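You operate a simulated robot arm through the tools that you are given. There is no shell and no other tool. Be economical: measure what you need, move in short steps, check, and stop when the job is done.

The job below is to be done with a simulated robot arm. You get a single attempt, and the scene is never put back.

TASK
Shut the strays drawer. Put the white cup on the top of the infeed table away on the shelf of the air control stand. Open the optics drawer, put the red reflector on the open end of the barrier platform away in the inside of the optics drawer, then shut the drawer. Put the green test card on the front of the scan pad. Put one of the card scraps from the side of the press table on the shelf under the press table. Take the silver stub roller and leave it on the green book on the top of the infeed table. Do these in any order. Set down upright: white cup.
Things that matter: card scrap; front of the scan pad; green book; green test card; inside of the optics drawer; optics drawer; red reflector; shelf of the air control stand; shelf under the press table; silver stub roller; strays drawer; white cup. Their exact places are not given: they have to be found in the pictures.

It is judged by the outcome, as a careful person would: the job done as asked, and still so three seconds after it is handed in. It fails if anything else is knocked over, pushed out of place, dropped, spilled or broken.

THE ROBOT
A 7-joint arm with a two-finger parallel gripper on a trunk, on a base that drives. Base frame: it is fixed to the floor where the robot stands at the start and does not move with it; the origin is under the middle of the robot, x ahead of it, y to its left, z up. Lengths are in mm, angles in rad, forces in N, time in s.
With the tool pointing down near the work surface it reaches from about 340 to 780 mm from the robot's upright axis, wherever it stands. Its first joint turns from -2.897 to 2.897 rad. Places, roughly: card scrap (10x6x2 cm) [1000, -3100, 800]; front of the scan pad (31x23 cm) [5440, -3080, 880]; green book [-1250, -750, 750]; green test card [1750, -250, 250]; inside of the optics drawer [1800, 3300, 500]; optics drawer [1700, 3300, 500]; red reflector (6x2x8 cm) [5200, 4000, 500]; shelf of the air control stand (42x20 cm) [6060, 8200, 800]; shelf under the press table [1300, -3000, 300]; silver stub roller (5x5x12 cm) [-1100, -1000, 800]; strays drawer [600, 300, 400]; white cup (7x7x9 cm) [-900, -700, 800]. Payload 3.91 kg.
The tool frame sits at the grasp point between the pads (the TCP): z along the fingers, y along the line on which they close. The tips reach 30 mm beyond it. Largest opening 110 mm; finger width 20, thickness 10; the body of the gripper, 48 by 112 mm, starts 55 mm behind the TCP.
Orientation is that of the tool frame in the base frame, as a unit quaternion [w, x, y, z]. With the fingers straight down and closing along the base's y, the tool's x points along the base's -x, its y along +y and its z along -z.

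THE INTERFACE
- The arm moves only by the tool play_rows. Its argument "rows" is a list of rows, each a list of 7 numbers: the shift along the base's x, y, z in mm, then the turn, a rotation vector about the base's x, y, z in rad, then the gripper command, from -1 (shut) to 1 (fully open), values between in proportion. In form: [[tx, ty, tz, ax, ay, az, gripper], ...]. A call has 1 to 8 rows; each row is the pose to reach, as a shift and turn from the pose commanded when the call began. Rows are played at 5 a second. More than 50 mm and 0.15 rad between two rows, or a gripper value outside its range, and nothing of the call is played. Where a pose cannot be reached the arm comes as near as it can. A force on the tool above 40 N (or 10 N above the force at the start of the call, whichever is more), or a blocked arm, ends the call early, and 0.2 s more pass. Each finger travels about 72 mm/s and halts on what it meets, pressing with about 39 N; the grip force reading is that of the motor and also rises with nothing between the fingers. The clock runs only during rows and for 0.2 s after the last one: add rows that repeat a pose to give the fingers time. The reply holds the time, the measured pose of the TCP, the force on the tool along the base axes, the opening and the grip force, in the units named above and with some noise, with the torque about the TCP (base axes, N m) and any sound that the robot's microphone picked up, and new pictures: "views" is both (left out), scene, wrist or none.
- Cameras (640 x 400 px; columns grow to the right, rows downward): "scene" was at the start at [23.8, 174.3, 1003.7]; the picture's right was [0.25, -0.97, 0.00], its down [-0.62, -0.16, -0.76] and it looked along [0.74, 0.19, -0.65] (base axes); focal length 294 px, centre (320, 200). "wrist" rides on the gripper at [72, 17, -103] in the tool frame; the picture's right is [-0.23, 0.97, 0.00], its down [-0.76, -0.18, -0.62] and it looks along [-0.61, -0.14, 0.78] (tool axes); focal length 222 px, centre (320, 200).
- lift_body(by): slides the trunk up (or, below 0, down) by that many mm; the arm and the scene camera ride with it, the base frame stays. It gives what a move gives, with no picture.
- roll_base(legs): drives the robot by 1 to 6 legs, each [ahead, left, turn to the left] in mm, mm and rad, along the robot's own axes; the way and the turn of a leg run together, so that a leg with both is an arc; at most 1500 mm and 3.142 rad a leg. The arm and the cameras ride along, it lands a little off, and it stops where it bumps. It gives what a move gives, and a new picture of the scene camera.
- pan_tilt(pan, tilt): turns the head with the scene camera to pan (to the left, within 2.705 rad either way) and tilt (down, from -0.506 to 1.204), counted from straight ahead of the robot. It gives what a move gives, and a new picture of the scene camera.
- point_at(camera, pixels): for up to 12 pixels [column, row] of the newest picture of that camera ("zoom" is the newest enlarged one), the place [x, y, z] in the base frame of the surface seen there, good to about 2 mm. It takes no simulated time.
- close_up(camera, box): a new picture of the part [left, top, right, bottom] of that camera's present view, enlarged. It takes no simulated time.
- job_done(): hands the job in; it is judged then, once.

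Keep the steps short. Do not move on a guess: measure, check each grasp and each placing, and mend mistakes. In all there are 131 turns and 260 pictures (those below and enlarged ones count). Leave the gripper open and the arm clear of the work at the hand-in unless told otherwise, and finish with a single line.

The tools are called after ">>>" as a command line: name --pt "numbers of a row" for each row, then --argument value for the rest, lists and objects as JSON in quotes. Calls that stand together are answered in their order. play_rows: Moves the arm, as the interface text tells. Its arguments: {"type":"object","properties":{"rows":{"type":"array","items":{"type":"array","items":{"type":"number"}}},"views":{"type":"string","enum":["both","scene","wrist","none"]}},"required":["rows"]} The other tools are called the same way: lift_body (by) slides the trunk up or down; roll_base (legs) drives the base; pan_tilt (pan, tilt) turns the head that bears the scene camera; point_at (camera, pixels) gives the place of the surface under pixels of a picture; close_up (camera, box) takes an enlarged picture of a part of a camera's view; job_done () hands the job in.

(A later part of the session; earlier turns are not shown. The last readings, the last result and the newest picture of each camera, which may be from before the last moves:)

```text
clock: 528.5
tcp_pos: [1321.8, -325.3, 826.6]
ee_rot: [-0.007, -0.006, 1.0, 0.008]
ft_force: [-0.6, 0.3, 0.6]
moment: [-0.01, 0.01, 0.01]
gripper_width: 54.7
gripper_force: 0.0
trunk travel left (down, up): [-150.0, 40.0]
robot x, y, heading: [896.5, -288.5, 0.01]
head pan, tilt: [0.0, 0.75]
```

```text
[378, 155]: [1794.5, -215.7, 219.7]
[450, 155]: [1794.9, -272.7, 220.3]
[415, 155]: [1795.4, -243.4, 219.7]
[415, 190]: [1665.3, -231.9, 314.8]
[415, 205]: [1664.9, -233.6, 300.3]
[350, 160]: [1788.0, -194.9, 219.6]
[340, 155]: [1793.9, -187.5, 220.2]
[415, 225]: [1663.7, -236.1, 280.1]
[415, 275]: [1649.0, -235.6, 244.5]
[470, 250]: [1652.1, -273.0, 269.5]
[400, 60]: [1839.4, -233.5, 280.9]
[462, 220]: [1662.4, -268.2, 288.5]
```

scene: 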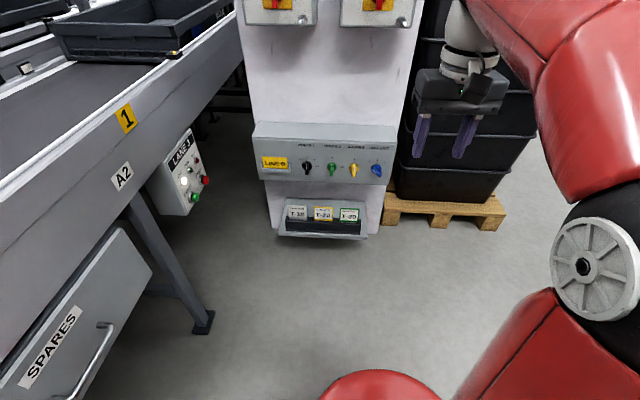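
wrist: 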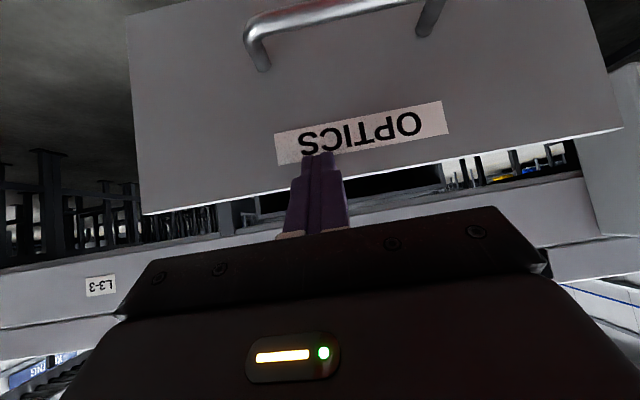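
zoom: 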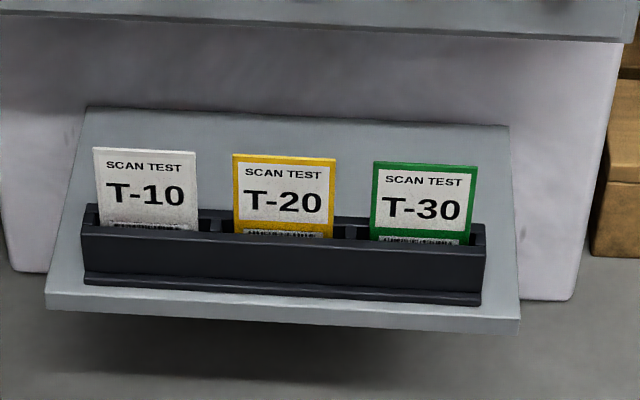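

Card front x≈1664, y −204…−272 (centre −238), exposed z 272–337; T-20's edge at −183. I'll grip it by its side edges with the tool pointed along +x, so that later with the tool down the card lies flat. Lower the trunk and swing the tool forward.

>>> lift_body --by -150

>>> play_rows --pt "20 7 -30 0 -0.131 0 0.42" --pt "40 14 -60 0 -0.262 0 0.42" --pt "60 21 -90 0 -0.393 0 0.42" --pt "80 29 -120 0 -0.524 0 0.42" --pt "100 36 -150 0 -0.655 0 0.42" --pt "120 43 -180 0 -0.786 0 0.42" --views "none"

>>> play_rows --pt "20 7 -30 0 -0.131 0 0.42" --pt "40 14 -60 0 -0.262 0 0.42" --pt "60 21 -90 0 -0.393 0 0.42" --pt "80 29 -120 0 -0.524 0 0.42" --pt "100 36 -150 0 -0.655 0 0.42" --pt "120 43 -180 0 -0.785 0 0.42" --pt "120 43 -180 0 -0.785 0 0.42"

```text
clock: 530.2
tcp_pos: [1321.8, -325.7, 676.1]
ee_rot: [-0.007, -0.006, 1.0, 0.007]
ft_force: [-0.7, 0.1, 0.5]
moment: [0.0, 0.0, 0.01]
gripper_width: 54.9
gripper_force: 0.1
trunk travel left (down, up): [0.0, 190.0]
robot x, y, heading: [896.3, -293.4, 0.012]
head pan, tilt: [0.0, 0.75]
```

```text
clock: 531.6
tcp_pos: [1441.6, -281.2, 498.0]
ee_rot: [0.376, -0.009, 0.926, 0.005]
ft_force: [-0.1, -0.4, 0.8]
moment: [-0.01, 0.01, 0.04]
gripper_width: 78.2
gripper_force: 0.0
trunk travel left (down, up): [0.0, 190.0]
robot x, y, heading: [893.9, -294.0, 0.01]
head pan, tilt: [0.0, 0.75]
```

```text
clock: 533.2
tcp_pos: [1560.8, -240.2, 318.0]
ee_rot: [0.703, -0.009, 0.711, 0.0]
ft_force: [-0.1, -0.4, -0.5]
moment: [0.0, -0.03, 0.01]
gripper_width: 78.1
gripper_force: 0.0
trunk travel left (down, up): [0.0, 190.0]
robot x, y, heading: [898.8, -294.4, 0.01]
head pan, tilt: [0.0, 0.75]
```

scene: 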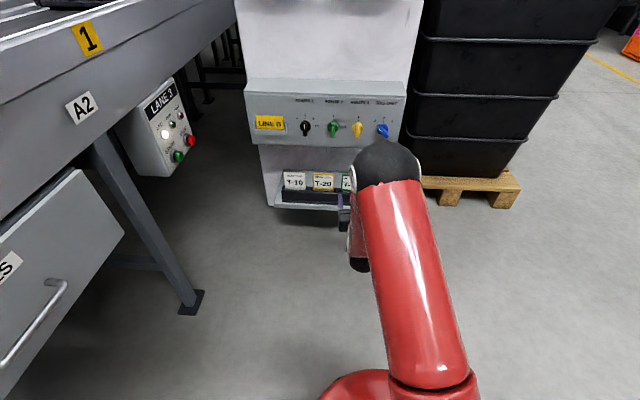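
wrist: 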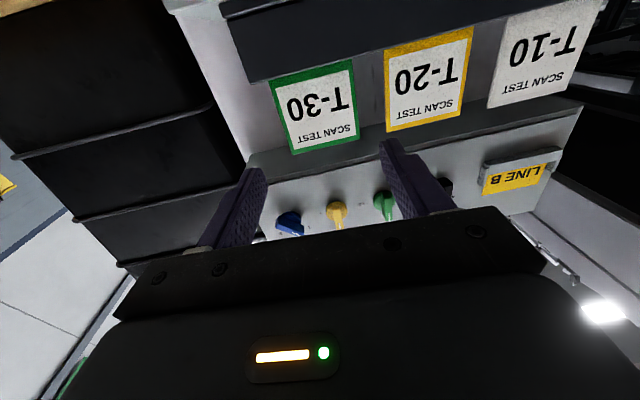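

Horizontal pose reached. I measure the card edges from the wrist picture.

>>> point_at --camera "wrist" --pixels '[[284, 120], [355, 110], [320, 115], [320, 148], [388, 110], [315, 75], [278, 100], [350, 80]]'

>>> close_up --camera "wrist" --box '[200, 30, 480, 220]'

```text
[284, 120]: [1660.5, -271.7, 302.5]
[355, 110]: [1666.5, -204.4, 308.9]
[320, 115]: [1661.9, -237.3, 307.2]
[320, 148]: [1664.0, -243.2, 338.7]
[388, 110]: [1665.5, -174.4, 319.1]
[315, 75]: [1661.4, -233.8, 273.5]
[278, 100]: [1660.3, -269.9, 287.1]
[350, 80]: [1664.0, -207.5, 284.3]
```

```text
2.11 times, centred on (340, 125) of wrist
```

zoom: 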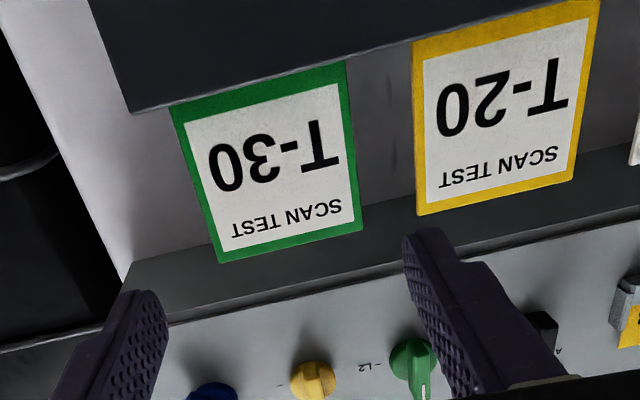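

Card centre y≈−238.5. I advance to TCP x≈1644 (tips ~7 mm past the card) and close.

>>> play_rows --pt "35 1 -3 0 0 0 0.42" --pt "65 1 -5 0 0 0 0.42" --pt "83 1.5 -5 0 0 0 0.42" --pt "83 1.5 -5 0 0 0 0.3" --pt "83 1.5 -5 0 0 0 0" --pt "83 1.5 -5 0 0 0 -0.5" --pt "83 1.5 -5 0 0 0 -1" --views "wrist"

```text
clock: 534.8
tcp_pos: [1644.9, -239.0, 310.8]
ee_rot: [0.702, -0.008, 0.712, -0.001]
ft_force: [-0.1, 0.1, 0.6]
moment: [0.0, 0.02, -0.02]
gripper_width: 68.1
gripper_force: 39.4
trunk travel left (down, up): [0.0, 190.0]
robot x, y, heading: [898.4, -290.9, 0.012]
head pan, tilt: [0.0, 0.75]
```

wrist: 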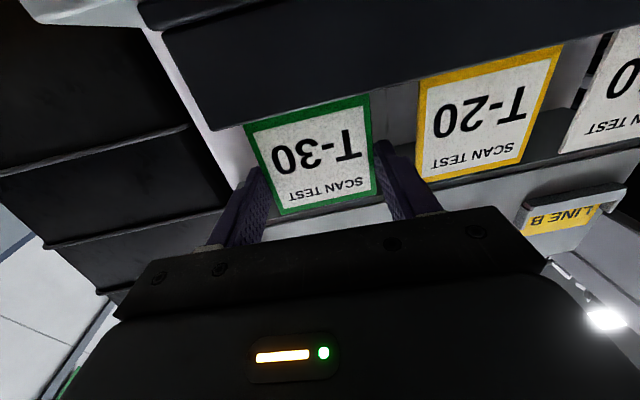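

Gripped at 68 mm, the card's width. I lift it straight out of the holder.

>>> play_rows --pt "0 0 15 0 0 0 -1" --pt "0 0 30 0 0 0 -1" --pt "0 0 50 0 0 0 -1" --pt "0 0 62 0 0 0 -1" --pt "-20 0 68 0 0 0 -1" --pt "-60 0 72 0 0 0 -1" --pt "-105 0 78 0 0 0 -1" --pt "-140 0 100 0 0 0 -1"

```text
clock: 536.6
tcp_pos: [1504.7, -237.8, 410.8]
ee_rot: [0.702, -0.01, 0.712, 0.0]
ft_force: [-0.4, -0.2, 0.3]
moment: [0.01, 0.03, 0.01]
gripper_width: 68.7
gripper_force: 38.8
trunk travel left (down, up): [0.0, 190.0]
robot x, y, heading: [897.2, -292.7, 0.007]
head pan, tilt: [0.0, 0.75]
```

scene: 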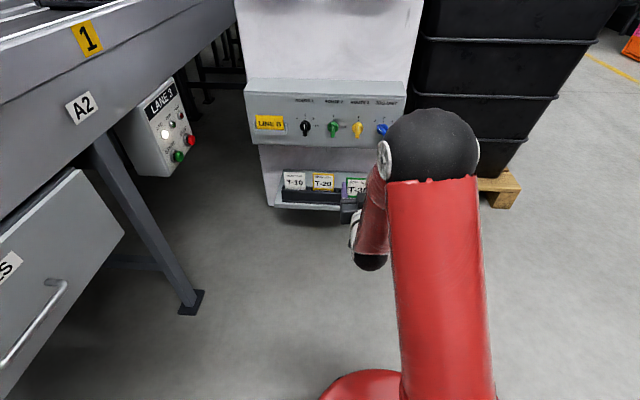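
wrist: 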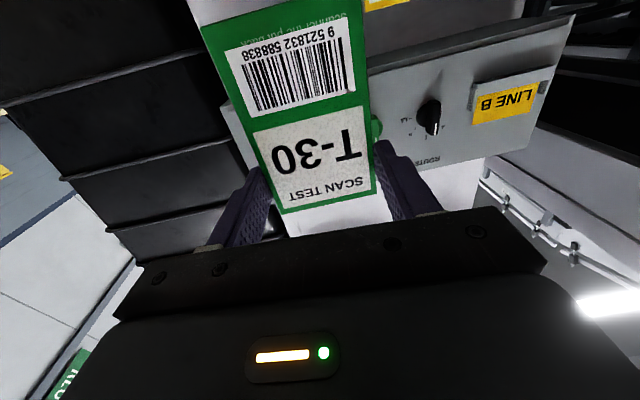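

The card is out (a longer card, extending below the grip). I turn the tool down again while rising, so the card lies flat.

>>> play_rows --pt "-20 0 30 0 0.131 0 -1" --pt "-40 0 60 0 0.262 0 -1" --pt "-60 0 90 0 0.393 0 -1" --pt "-80 0 120 0 0.524 0 -1" --pt "-95 0 150 0 0.655 0 -1" --pt "-105 0 180 0 0.785 0 -1" --views "none"

>>> play_rows --pt "-10 0 30 0 0.131 0 -1" --pt "-20 0 60 0 0.262 0 -1" --pt "-30 0 90 0 0.393 0 -1" --pt "-40 0 110 0 0.524 0 -1" --pt "-50 0 120 0 0.655 0 -1" --pt "-60 0 120 0 0.775 0 -1" --pt "-60 0 120 0 0.775 0 -1" --views "wrist"

>>> lift_body --by 190

>>> pan_tilt --pan -0.3 --tilt 0.4

```text
clock: 538.0
tcp_pos: [1410.0, -249.2, 591.8]
ee_rot: [0.445, -0.004, 0.895, -0.038]
ft_force: [-2.5, 5.3, -2.6]
moment: [-0.19, -0.19, -0.33]
gripper_width: 68.1
gripper_force: 39.3
out of reach, approached as far as the arm can: row 5, 6
trunk travel left (down, up): [0.0, 190.0]
robot x, y, heading: [892.4, -291.9, 0.011]
head pan, tilt: [0.0, 0.75]
```

```text
clock: 539.6
tcp_pos: [1347.8, -248.1, 709.8]
ee_rot: [0.068, -0.004, 0.997, -0.029]
ft_force: [0.7, -0.3, -0.2]
moment: [-0.02, 0.0, 0.01]
gripper_width: 66.3
gripper_force: 38.8
trunk travel left (down, up): [0.0, 190.0]
robot x, y, heading: [892.6, -296.8, 0.009]
head pan, tilt: [0.0, 0.75]
```

wrist: 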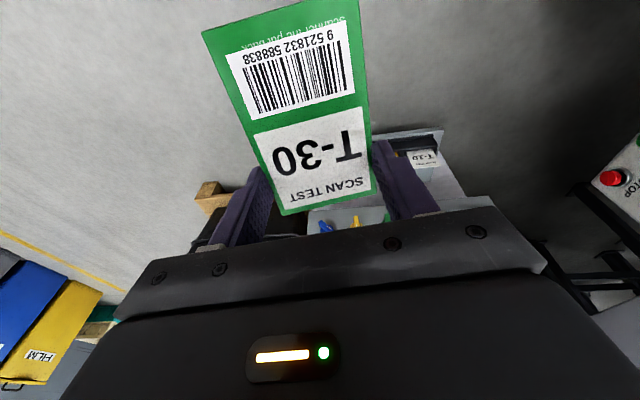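

```text
clock: 541.7
tcp_pos: [1349.5, -247.6, 900.8]
ee_rot: [0.068, -0.003, 0.997, -0.029]
ft_force: [-0.5, -0.4, -0.9]
moment: [-0.03, 0.0, 0.03]
gripper_width: 66.6
gripper_force: 38.7
trunk travel left (down, up): [-190.0, 0.0]
robot x, y, heading: [897.3, -293.4, 0.011]
head pan, tilt: [0.0, 0.75]
```

```text
clock: 542.5
tcp_pos: [1348.9, -246.3, 899.7]
ee_rot: [0.068, -0.004, 0.997, -0.029]
ft_force: [0.5, 0.5, 0.1]
moment: [0.04, -0.02, -0.01]
gripper_width: 66.5
gripper_force: 39.1
trunk travel left (down, up): [-190.0, 0.0]
robot x, y, heading: [896.8, -290.3, 0.01]
head pan, tilt: [-0.3, 0.4]
```

scene: 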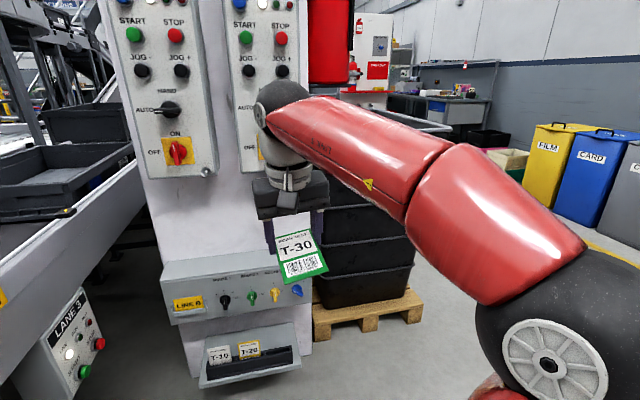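

Card held flat-ish. I drive to the scan pad area along the south aisle.

>>> roll_base --legs '[[0, -1490, 0], [0, -440, 0], [1490, 0, 0], [1490, 0, 0], [1400, 0, 0]]'

>>> pan_tilt --pan -1.45 --tilt 0.5

>>> close_up --camera "scene" --box '[160, 60, 480, 300]'

```text
clock: 572.8
tcp_pos: [5758.8, -2154.9, 900.0]
ee_rot: [0.068, -0.005, 0.997, -0.029]
ft_force: [0.4, 0.1, 0.6]
moment: [-0.01, -0.02, -0.04]
gripper_width: 65.8
gripper_force: 39.2
trunk travel left (down, up): [-190.0, 0.0]
robot x, y, heading: [5302.6, -2196.5, 0.012]
head pan, tilt: [-0.3, 0.4]
```

scene: 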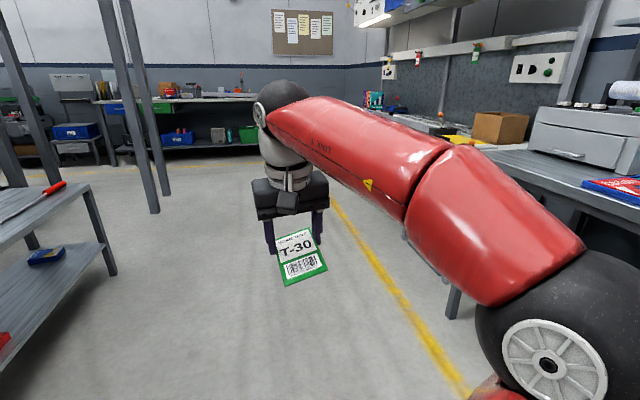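

```text
clock: 574.2
tcp_pos: [5758.7, -2154.7, 899.8]
ee_rot: [0.069, -0.004, 0.997, -0.028]
ft_force: [-0.3, 0.4, -0.7]
moment: [-0.02, -0.06, 0.0]
gripper_width: 65.6
gripper_force: 39.1
trunk travel left (down, up): [-190.0, 0.0]
robot x, y, heading: [5305.9, -2199.5, 0.018]
head pan, tilt: [-1.45, 0.499]
```

scene: 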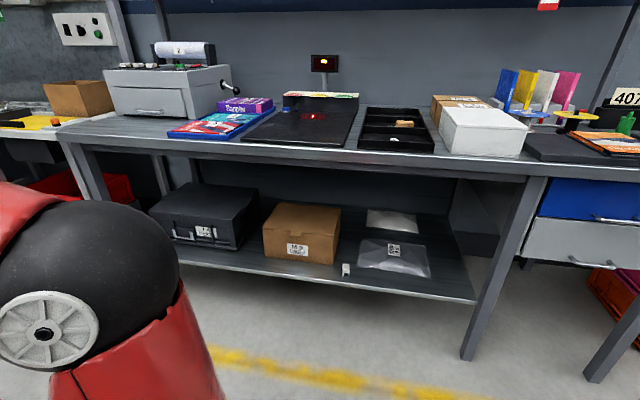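

```text
1.67 times, centred on (320, 180) of scene
```

zoom: 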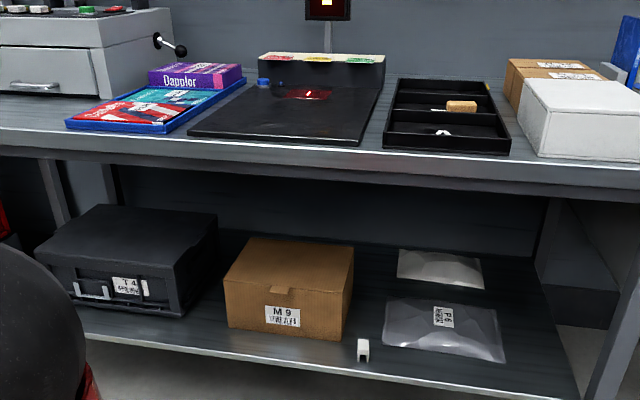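

The scan pad is the black plate at zoom (290,115) with the red window and a raised scanner at its back. I measure it.

>>> point_at --camera "zoom" --pixels '[[280, 125], [195, 133], [360, 140], [365, 95], [240, 95], [305, 93], [262, 82], [320, 75], [300, 170], [380, 60], [150, 122], [385, 130]]'

>>> close_up --camera "scene" --box '[230, 80, 380, 170]'

>>> roll_base --legs '[[0, 0, -1.58]]'

```text
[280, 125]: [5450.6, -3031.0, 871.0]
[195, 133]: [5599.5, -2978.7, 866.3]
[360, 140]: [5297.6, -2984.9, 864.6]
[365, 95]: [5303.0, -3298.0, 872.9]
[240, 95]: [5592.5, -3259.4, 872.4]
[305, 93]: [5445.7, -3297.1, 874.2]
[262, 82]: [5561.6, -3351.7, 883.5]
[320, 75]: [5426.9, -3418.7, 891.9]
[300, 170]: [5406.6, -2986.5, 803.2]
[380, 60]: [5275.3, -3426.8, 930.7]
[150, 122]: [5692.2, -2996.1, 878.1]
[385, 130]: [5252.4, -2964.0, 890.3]
```

```text
4.27 times, centred on (305, 125) of scene
```

zoom: 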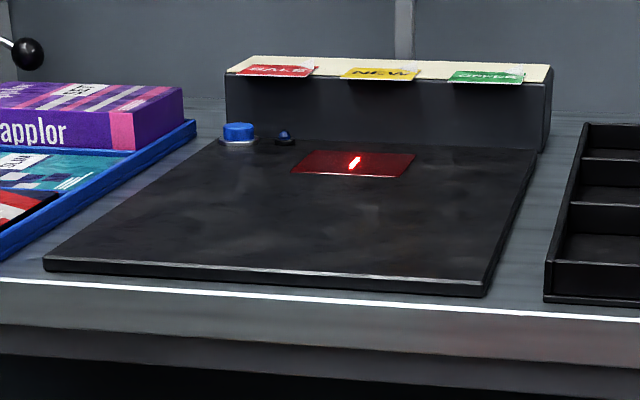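

```text
clock: 578.4
tcp_pos: [5349.3, -2654.2, 898.8]
ee_rot: [0.028, 0.703, 0.707, -0.068]
ft_force: [0.0, 0.2, -0.1]
moment: [0.0, 0.02, -0.02]
gripper_width: 65.2
gripper_force: 38.6
trunk travel left (down, up): [-190.0, 0.0]
robot x, y, heading: [5304.5, -2198.8, -1.561]
head pan, tilt: [-1.45, 0.499]
```

scene: 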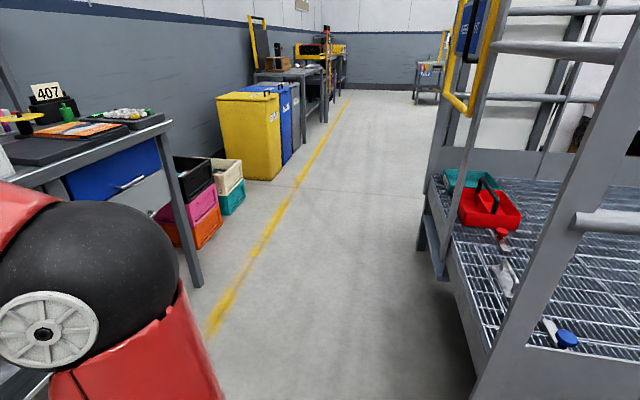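

Pad: x 5298–5600, front edge y≈−2978, z≈871. I raise and level the tool, then move the base to face the pad.

>>> play_rows --pt "0 0 30 0.045 -0.019 0 -1" --pt "0 0 60 0.09 -0.038 0 -1" --pt "0 0 85 0.136 -0.057 -0.006 -1" --pt "0 0 85 0.136 -0.057 -0.006 -1" --views "wrist"

>>> roll_base --legs '[[0, 120, -0.01], [200, 0, 0]]'

>>> pan_tilt --pan 0.0 --tilt 0.6

```text
clock: 579.4
tcp_pos: [5348.4, -2654.0, 968.2]
ee_rot: [0.007, 0.706, 0.708, -0.016]
ft_force: [-0.2, 0.1, -1.0]
moment: [0.02, -0.02, -0.02]
gripper_width: 65.0
gripper_force: 38.9
out of reach, approached as far as the arm can: row 3, 4
trunk travel left (down, up): [-190.0, 0.0]
robot x, y, heading: [5302.9, -2201.4, -1.565]
head pan, tilt: [-1.45, 0.499]
```

wrist: 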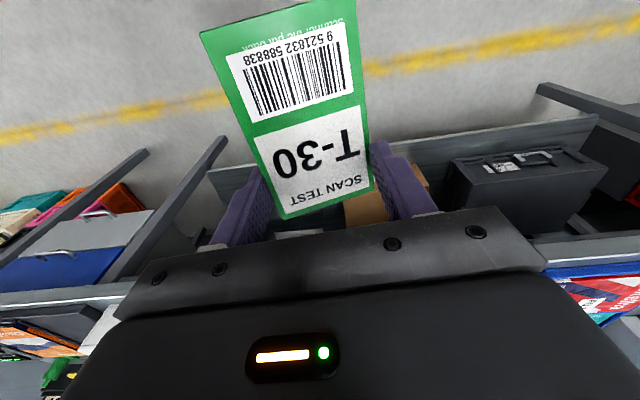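

```text
clock: 581.9
tcp_pos: [5462.4, -2852.4, 967.7]
ee_rot: [0.007, 0.708, 0.706, -0.015]
ft_force: [0.8, 0.4, 0.4]
moment: [-0.01, -0.01, -0.01]
gripper_width: 65.0
gripper_force: 39.3
trunk travel left (down, up): [-190.0, 0.0]
robot x, y, heading: [5424.6, -2395.7, -1.573]
head pan, tilt: [-1.45, 0.499]
```

scene: 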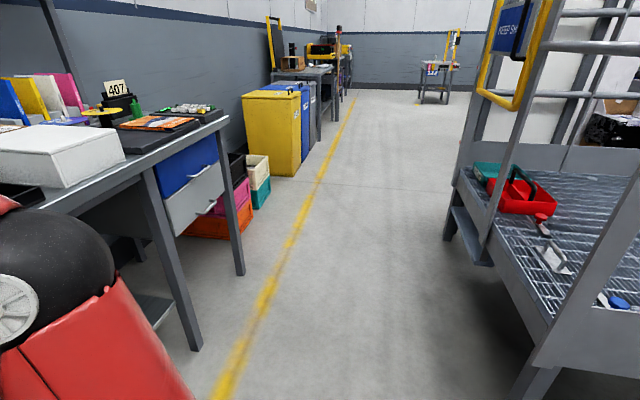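

```text
clock: 583.4
tcp_pos: [5463.6, -2852.1, 968.5]
ee_rot: [0.006, 0.708, 0.706, -0.015]
ft_force: [-0.4, 0.7, -0.4]
moment: [-0.02, 0.0, 0.0]
gripper_width: 64.8
gripper_force: 39.2
trunk travel left (down, up): [-190.0, 0.0]
robot x, y, heading: [5425.8, -2399.7, -1.563]
head pan, tilt: [0.0, 0.6]
```

scene: 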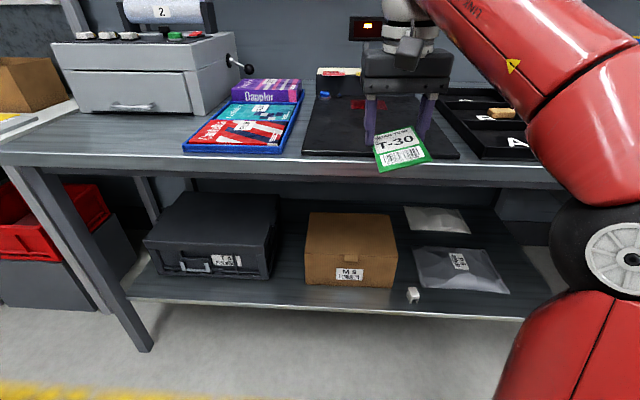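

>>> roll_base --legs '[[155, 0, 0]]'

>>> play_rows --pt "-5 -35 0 0 0 0 -1" --pt "-10 -70 -5 0 0 0 -1" --pt "-15 -100 -10 0.03 -0.015 0 -1" --pt "-15 -110 -20 0.03 -0.015 0 -1" --pt "-15 -110 -20 0.03 -0.015 0 -1"

>>> close_up --camera "scene" --box '[260, 80, 480, 220]'

```text
clock: 584.8
tcp_pos: [5463.1, -3007.9, 968.6]
ee_rot: [0.008, 0.709, 0.705, -0.016]
ft_force: [-0.8, -0.2, -0.5]
moment: [-0.02, 0.01, 0.01]
gripper_width: 64.8
gripper_force: 39.0
trunk travel left (down, up): [-190.0, 0.0]
robot x, y, heading: [5424.2, -2556.7, -1.572]
head pan, tilt: [0.0, 0.6]
```

scene: 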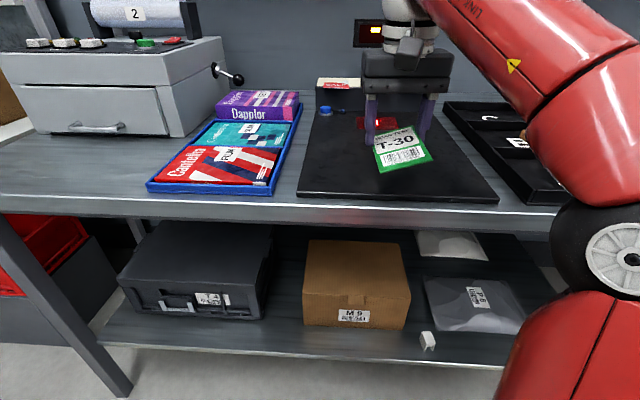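

```text
clock: 585.5
tcp_pos: [5453.4, -3076.8, 955.4]
ee_rot: [0.013, 0.707, 0.707, -0.017]
ft_force: [0.5, 0.8, 21.1]
moment: [-0.35, -0.11, 0.0]
gripper_width: 1.7
gripper_force: 38.7
out of reach, approached as far as the arm can: row 2, 3
trunk travel left (down, up): [-190.0, 0.0]
robot x, y, heading: [5422.8, -2553.5, -1.57]
head pan, tilt: [0.0, 0.6]
stopped in row 3: the force on the tool passed its limit at 42 N (the readings are from after the stop); the commanded pose is now the measured one
```

scene: 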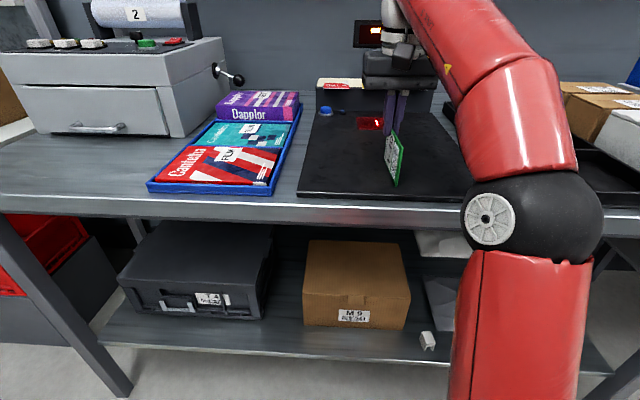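
wrist: 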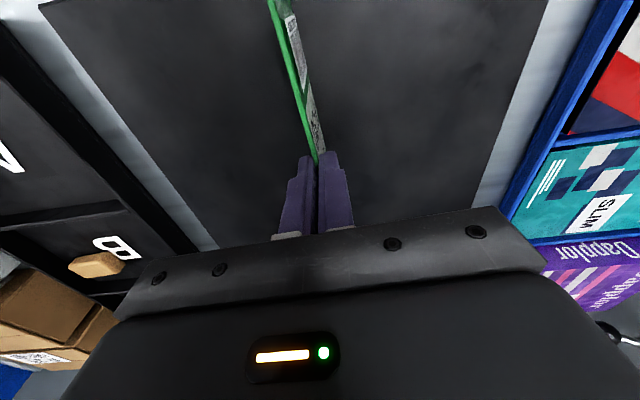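

```text
2.86 times, centred on (370, 150) of scene
```

zoom: 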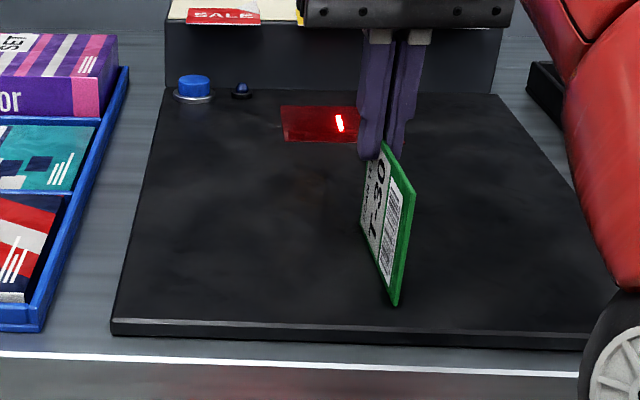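

The card has turned in the grip and is now pinched by its faces at the tips (1.7 mm), standing on its long edge on the pad. It is still held. I lift slightly and measure where it is.

>>> play_rows --pt "0 0 6 0 0 0 -1" --pt "0 0 8 0 0 0 -1" --views "both"

>>> close_up --camera "scene" --box '[330, 80, 470, 210]'

>>> point_at --camera "scene" --pixels '[[400, 142], [398, 155], [396, 168], [392, 160], [388, 145], [402, 138], [397, 180], [391, 135]]'

```text
clock: 586.1
tcp_pos: [5453.9, -3076.8, 955.9]
ee_rot: [0.012, 0.707, 0.707, -0.016]
ft_force: [1.3, 1.4, 32.3]
moment: [-0.68, -0.1, 0.05]
gripper_width: 1.6
gripper_force: 38.9
out of reach, approached as far as the arm can: row 1, 2
trunk travel left (down, up): [-190.0, 0.0]
robot x, y, heading: [5427.6, -2552.5, -1.574]
head pan, tilt: [0.0, 0.6]
```

scene: 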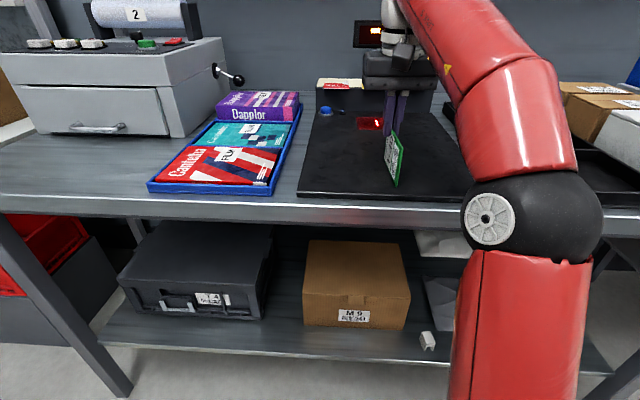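
wrist: 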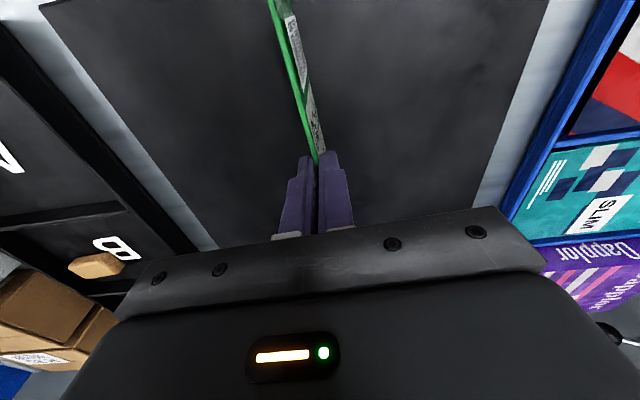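

```text
3.08 times, centred on (400, 145) of scene
```

zoom: 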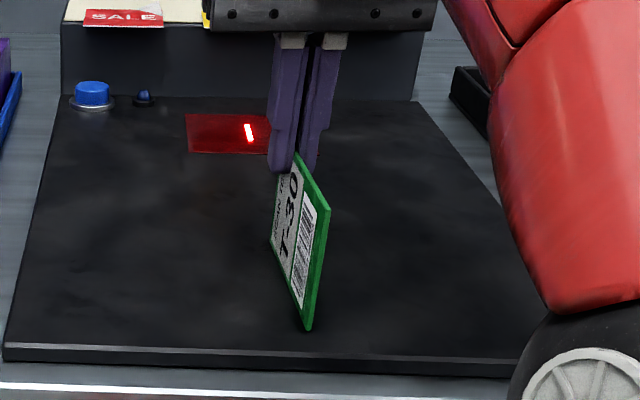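

```text
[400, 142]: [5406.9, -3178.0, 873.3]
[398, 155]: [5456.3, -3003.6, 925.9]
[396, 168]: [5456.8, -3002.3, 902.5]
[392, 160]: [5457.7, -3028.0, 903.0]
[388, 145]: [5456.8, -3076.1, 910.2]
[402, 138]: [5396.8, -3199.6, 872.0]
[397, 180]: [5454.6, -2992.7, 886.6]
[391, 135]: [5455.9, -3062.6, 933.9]
```

The card spans y −3085…−2992 within the pad's front area. I tilt the hand about the y axis (0.6 rad) so the card leans, then lower it to touch and release.

>>> play_rows --pt "4 2 0 0 0.12 0 -1" --pt "8 2 0 0 0.24 0 -1" --pt "12 2 0 0 0.36 0 -1" --pt "16 2 0 0 0.48 0 -1" --pt "20 2 0 0 0.6 0 -1" --pt "20 2 0 0 0.6 0 -1"

>>> close_up --camera "scene" --box '[330, 80, 470, 210]'

```text
clock: 586.8
tcp_pos: [5458.2, -3067.1, 945.6]
ee_rot: [-0.08, 0.699, 0.703, -0.109]
ft_force: [2.8, 1.1, 16.0]
moment: [0.51, -0.02, -0.13]
gripper_width: 1.7
gripper_force: 38.9
out of reach, approached as far as the arm can: row 1, 2, 3
trunk travel left (down, up): [-190.0, 0.0]
robot x, y, heading: [5425.5, -2553.8, -1.571]
head pan, tilt: [0.0, 0.6]
stopped in row 3: the force on the tool passed its limit at 48 N (the readings are from after the stop); the commanded pose is now the measured one
```

scene: 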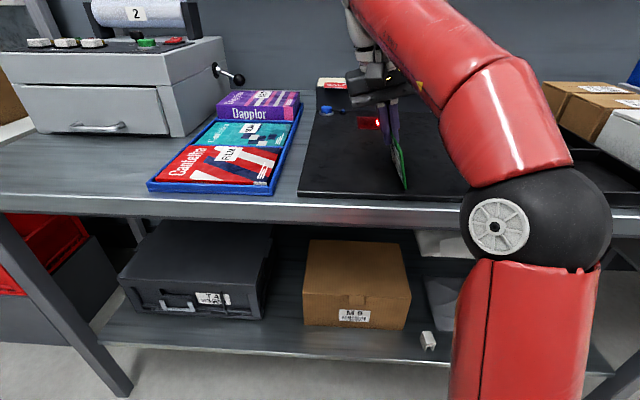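
wrist: 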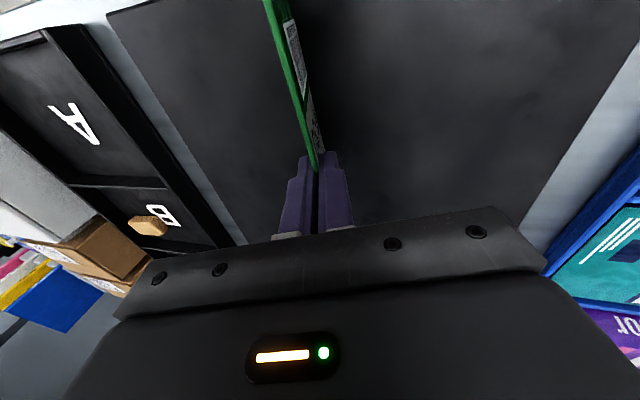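

```text
3.08 times, centred on (400, 145) of scene
```

zoom: 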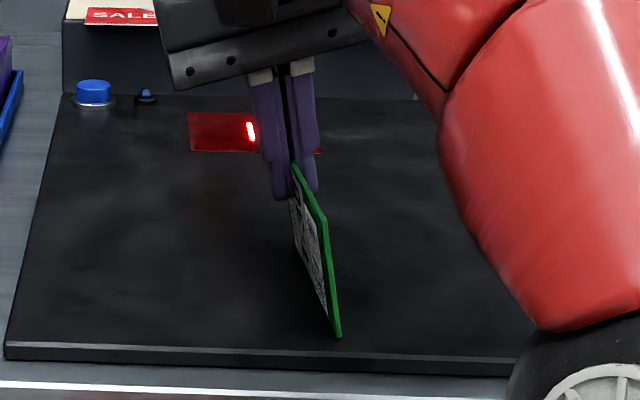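

The arm is at its ceiling there. I retract toward the robot while lifting a bit, then roll the base 90 mm nearer to get headroom and put the card deeper on the pad.

>>> play_rows --pt "0 15 6 0 0 0 -1" --pt "0 30 14 0 0 0 -1" --pt "0 42 20 0 0 0 -1" --views "none"

>>> roll_base --legs '[[90, 0, 0]]'

>>> play_rows --pt "3 0 0 0 0.1 0 -1" --pt "6 0 0 0 0.2 0 -1" --pt "9 0 0 0 0.3 0 -1" --pt "12 0 0 0 0.4 0 -1" --pt "12 0 0 0 0.4 0 -1"

>>> close_up --camera "scene" --box '[330, 80, 490, 230]'

```text
clock: 587.6
tcp_pos: [5458.3, -3027.3, 963.2]
ee_rot: [-0.081, 0.699, 0.702, -0.109]
ft_force: [0.1, -0.8, 0.0]
moment: [0.02, -0.02, 0.0]
gripper_width: 1.6
gripper_force: 39.1
trunk travel left (down, up): [-190.0, 0.0]
robot x, y, heading: [5425.1, -2556.1, -1.568]
head pan, tilt: [0.0, 0.6]
```

```text
clock: 588.7
tcp_pos: [5458.7, -3115.9, 963.9]
ee_rot: [-0.081, 0.699, 0.702, -0.109]
ft_force: [0.4, -1.0, 0.0]
moment: [-0.01, 0.04, -0.02]
gripper_width: 1.8
gripper_force: 39.3
trunk travel left (down, up): [-190.0, 0.0]
robot x, y, heading: [5422.2, -2641.5, -1.572]
head pan, tilt: [0.0, 0.6]
```

scene: 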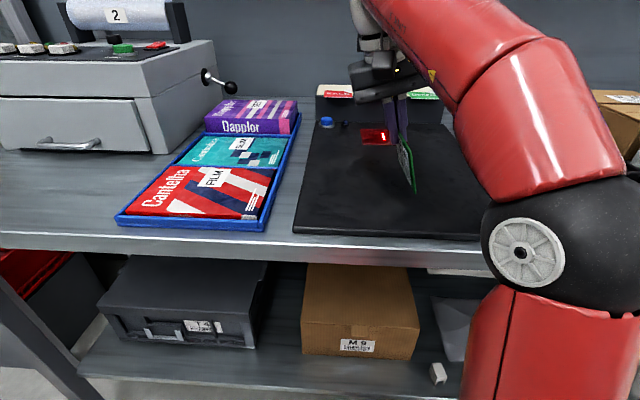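

```text
clock: 589.9
tcp_pos: [5455.3, -3104.9, 944.7]
ee_rot: [-0.218, 0.663, 0.673, -0.247]
ft_force: [-0.5, 0.4, -0.3]
moment: [-0.04, -0.01, 0.0]
gripper_width: 1.7
gripper_force: 39.2
out of reach, approached as far as the arm can: row 1, 2, 3, 4, 5
trunk travel left (down, up): [-190.0, 0.0]
robot x, y, heading: [5426.1, -2642.2, -1.57]
head pan, tilt: [0.0, 0.6]
```

scene: 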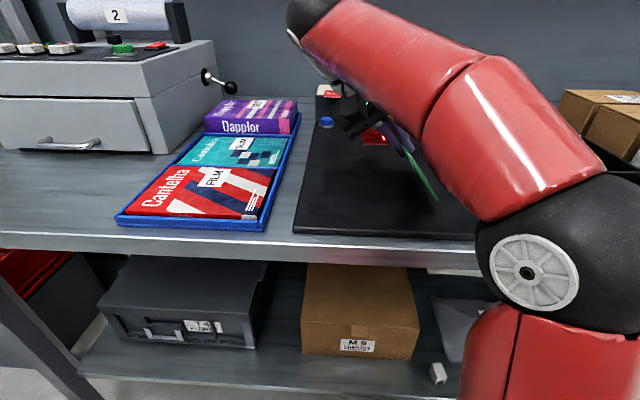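
wrist: 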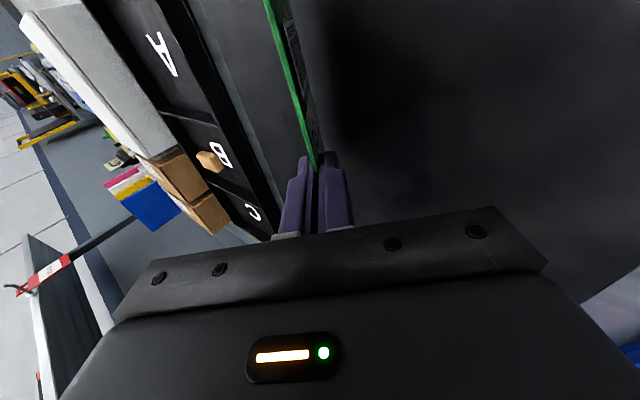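

```text
2.67 times, centred on (410, 155) of scene
```

zoom: 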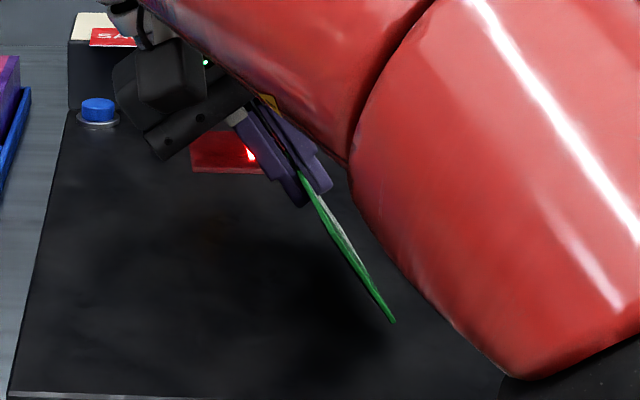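

Now the card leans well. I lower gently to contact.

>>> play_rows --pt "0 0 -5 0 0 0 -1" --pt "0 0 -9 0 0 0 -1" --pt "0 0 -12 0 0 0 -1" --pt "0 0 -12 0 0 0 -1" --views "none"

>>> close_up --camera "scene" --box '[360, 100, 460, 220]'

>>> point_at --camera "zoom" --pixels '[[280, 180], [310, 240], [350, 300], [380, 345], [390, 352]]'

```text
clock: 590.9
tcp_pos: [5455.4, -3105.0, 933.8]
ee_rot: [-0.218, 0.663, 0.673, -0.246]
ft_force: [0.2, -0.9, -0.4]
moment: [-0.01, -0.03, -0.01]
gripper_width: 1.3
gripper_force: 39.4
trunk travel left (down, up): [-190.0, 0.0]
robot x, y, heading: [5424.4, -2645.7, -1.571]
head pan, tilt: [0.0, 0.6]
```

```text
3.33 times, centred on (410, 160) of scene
```

zoom: 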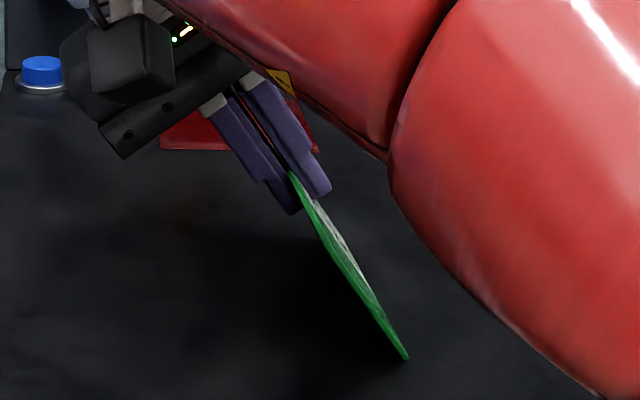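

```text
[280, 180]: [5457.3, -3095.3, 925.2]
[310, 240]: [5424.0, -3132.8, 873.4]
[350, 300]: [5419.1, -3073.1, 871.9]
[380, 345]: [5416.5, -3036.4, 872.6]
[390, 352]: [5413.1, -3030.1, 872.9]
```

>>> play_rows --pt "0 0 -4 0 0 0 -1" --pt "0 0 -8 0 0 0 -1" --pt "0 0 -11 0 0 0 -1" --pt "0 0 -14 0 0 0 -1" --pt "0 0 -17 0 0 0 -1" --views "none"

>>> close_up --camera "scene" --box '[360, 100, 460, 220]'

```text
clock: 591.6
tcp_pos: [5456.6, -3103.3, 931.4]
ee_rot: [-0.215, 0.663, 0.672, -0.251]
ft_force: [1.6, -1.7, 20.7]
moment: [0.56, 0.93, -0.08]
gripper_width: 1.9
gripper_force: 38.6
trunk travel left (down, up): [-190.0, 0.0]
robot x, y, heading: [5427.6, -2646.6, -1.564]
head pan, tilt: [0.0, 0.6]
stopped in row 3: the force on the tool passed its limit at 43 N (the readings are from after the stop); the commanded pose is now the measured one
```

```text
3.33 times, centred on (410, 160) of scene
```

zoom: 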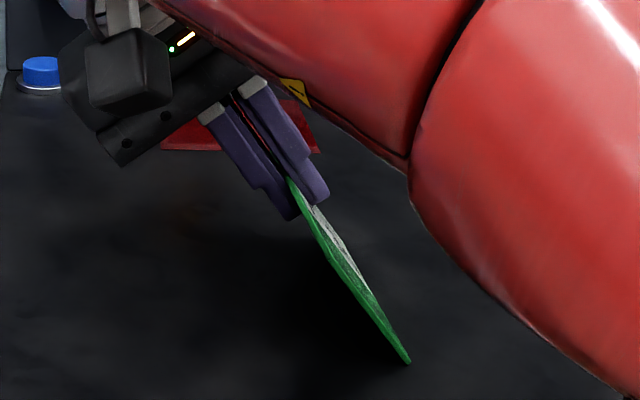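

Contact (edge on the pad). I open slightly and withdraw along the finger direction so the card settles flat.

>>> play_rows --pt "0 0 1 0 0 0 -0.75" --pt "0 0 1 0 0 0 -0.75" --pt "6 0 8 0 0 0 -0.7" --pt "14 0 18 0 0 0 -0.7" --pt "28 0 34 0 0 0 -0.7" --pt "45 5 50 0 0 0 -0.7" --pt "45 20 50 0 0 0 -0.7"

>>> close_up --camera "scene" --box '[330, 80, 490, 230]'

```text
clock: 593.2
tcp_pos: [5473.8, -3074.5, 948.5]
ee_rot: [-0.214, 0.662, 0.673, -0.251]
ft_force: [-0.5, 0.5, -0.3]
moment: [0.0, 0.02, 0.0]
gripper_width: 16.4
gripper_force: 0.1
out of reach, approached as far as the arm can: row 4, 5, 6, 7
trunk travel left (down, up): [-190.0, 0.0]
robot x, y, heading: [5425.5, -2645.0, -1.57]
head pan, tilt: [0.0, 0.6]
```

scene: 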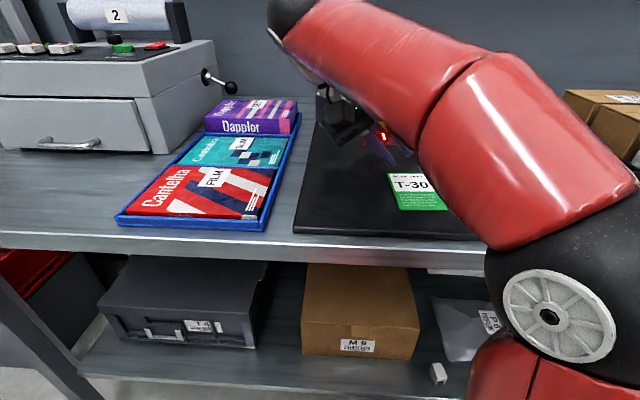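
wrist: 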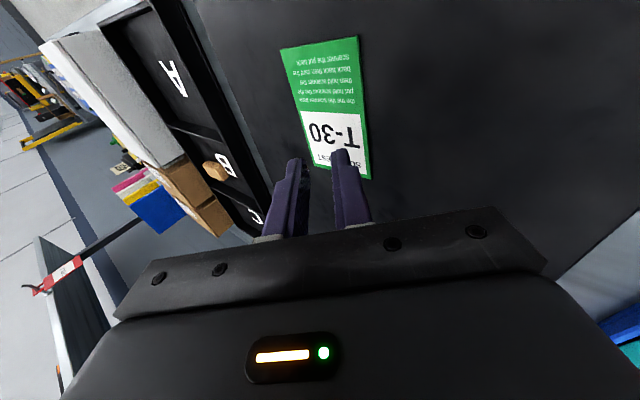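

```text
2.67 times, centred on (410, 155) of scene
```

zoom: 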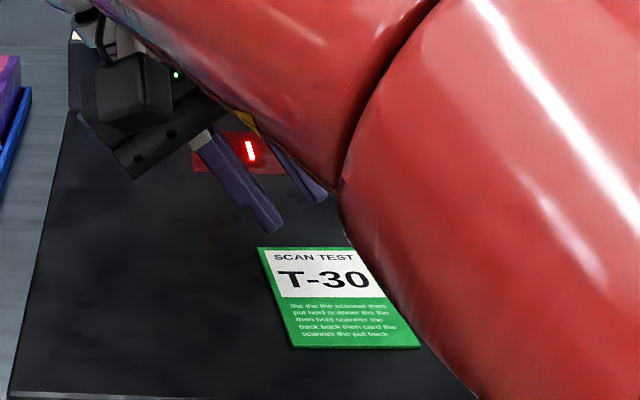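

The test card lies flat on the front of the pad, face up. I back off, level the tool, and drive toward the press table.

>>> point_at --camera "zoom" --pixels '[[265, 252], [345, 252], [295, 345], [418, 345], [330, 300]]'

>>> roll_base --legs '[[-480, 0, 0]]'

>>> play_rows --pt "0 10 0 0 -0.14 0 0" --pt "0 20 0 0 -0.28 0 0.5" --pt "0 30 5 0 -0.42 0 0.5" --pt "0 40 5 0 -0.56 0 0.5" --pt "0 50 5 0 -0.68 0 0.5" --views "none"

>>> roll_base --legs '[[0, -1490, 0], [0, -1490, 0], [0, -1250, 0]]'

>>> pan_tilt --pan 0.1 --tilt 0.45

```text
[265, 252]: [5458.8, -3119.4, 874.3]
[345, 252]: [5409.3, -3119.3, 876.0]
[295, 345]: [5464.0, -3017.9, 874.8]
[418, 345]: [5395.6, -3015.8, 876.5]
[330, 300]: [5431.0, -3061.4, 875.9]
```

```text
clock: 596.0
tcp_pos: [5472.5, -2594.9, 947.7]
ee_rot: [-0.214, 0.664, 0.671, -0.25]
ft_force: [0.2, -0.7, -0.5]
moment: [-0.02, 0.03, 0.04]
gripper_width: 16.4
gripper_force: 0.1
trunk travel left (down, up): [-190.0, 0.0]
robot x, y, heading: [5420.6, -2163.8, -1.57]
head pan, tilt: [0.0, 0.6]
```

scene: 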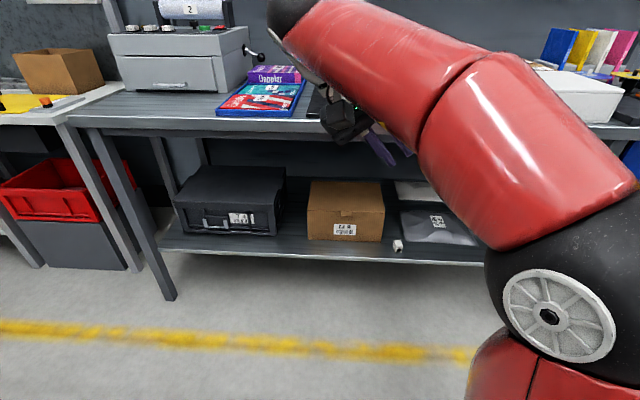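

```text
clock: 597.2
tcp_pos: [5477.0, -2544.5, 953.6]
ee_rot: [0.019, 0.71, 0.703, -0.017]
ft_force: [4.5, 2.3, 0.2]
moment: [-0.12, 0.44, 0.0]
gripper_width: 82.6
gripper_force: 0.0
out of reach, approached as far as the arm can: row 3, 4
trunk travel left (down, up): [-190.0, 0.0]
robot x, y, heading: [5425.5, -2163.5, -1.565]
head pan, tilt: [0.0, 0.6]
```

```text
clock: 617.5
tcp_pos: [1233.7, -2483.8, 953.5]
ee_rot: [0.021, 0.714, 0.7, -0.015]
ft_force: [0.2, -0.5, 0.4]
moment: [0.0, 0.03, 0.03]
gripper_width: 82.7
gripper_force: 0.0
trunk travel left (down, up): [-190.0, 0.0]
robot x, y, heading: [1190.3, -2103.8, -1.584]
head pan, tilt: [0.0, 0.6]
```

scene: 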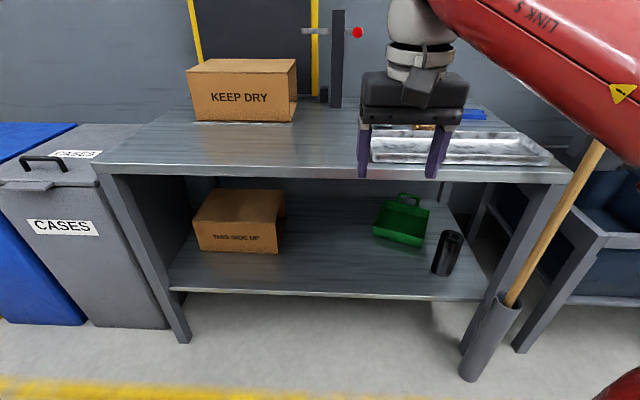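

```text
clock: 618.2
tcp_pos: [1234.1, -2484.3, 954.3]
ee_rot: [0.022, 0.714, 0.7, -0.014]
ft_force: [1.1, 0.2, -0.6]
moment: [0.01, -0.02, 0.04]
gripper_width: 82.5
gripper_force: 0.0
trunk travel left (down, up): [-190.0, 0.0]
robot x, y, heading: [1192.6, -2106.9, -1.581]
head pan, tilt: [0.099, 0.45]
```

scene: 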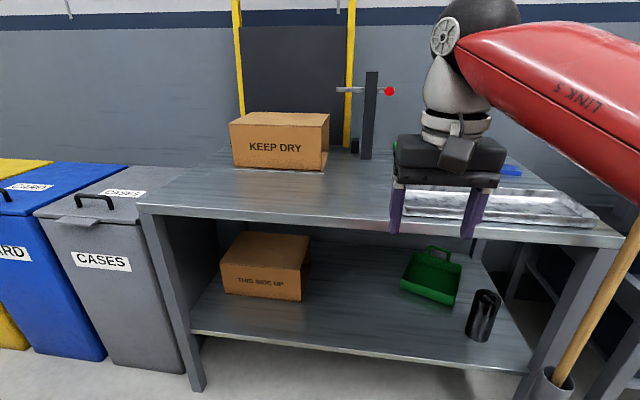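

The press table: a metal tray on its right side (−x) holds something behind my gripper. I move the arm aside to see.

>>> play_rows --pt "45 0 0 0 0 0 0.5" --pt "90 0 0 0 0 0 0.5" --pt "135 5 0 0 0 0 0.5" --pt "180 15 0 0 0 0 0.5" --pt "220 30 0 0 0 0 0.5" --views "none"

>>> pan_tilt --pan -0.15 --tilt 0.45

>>> close_up --camera "scene" --box '[300, 120, 540, 270]'

```text
clock: 619.4
tcp_pos: [1453.6, -2454.0, 955.5]
ee_rot: [0.023, 0.715, 0.699, -0.016]
ft_force: [0.2, -0.9, 0.3]
moment: [0.04, -0.01, 0.0]
gripper_width: 82.6
gripper_force: 0.0
trunk travel left (down, up): [-190.0, 0.0]
robot x, y, heading: [1192.9, -2103.6, -1.586]
head pan, tilt: [0.099, 0.45]
```

```text
clock: 620.2
tcp_pos: [1454.5, -2452.3, 953.1]
ee_rot: [0.022, 0.714, 0.7, -0.015]
ft_force: [-0.5, 0.0, 0.8]
moment: [0.03, -0.02, 0.04]
gripper_width: 82.4
gripper_force: 0.1
trunk travel left (down, up): [-190.0, 0.0]
robot x, y, heading: [1191.0, -2102.8, -1.587]
head pan, tilt: [-0.15, 0.45]
```

scene: 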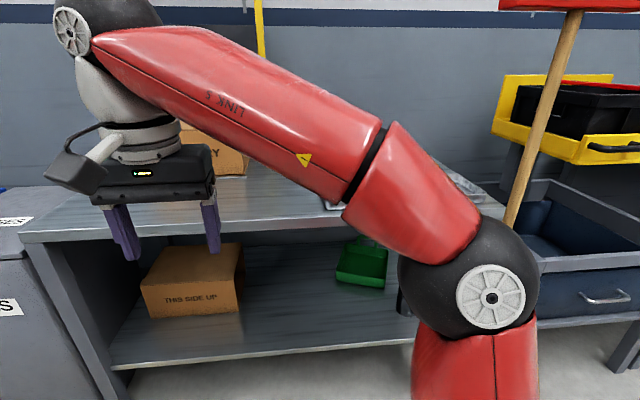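

```text
2.67 times, centred on (420, 195) of scene
```

zoom: 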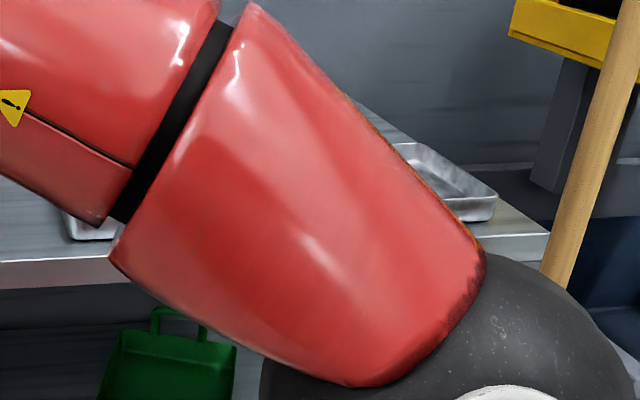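

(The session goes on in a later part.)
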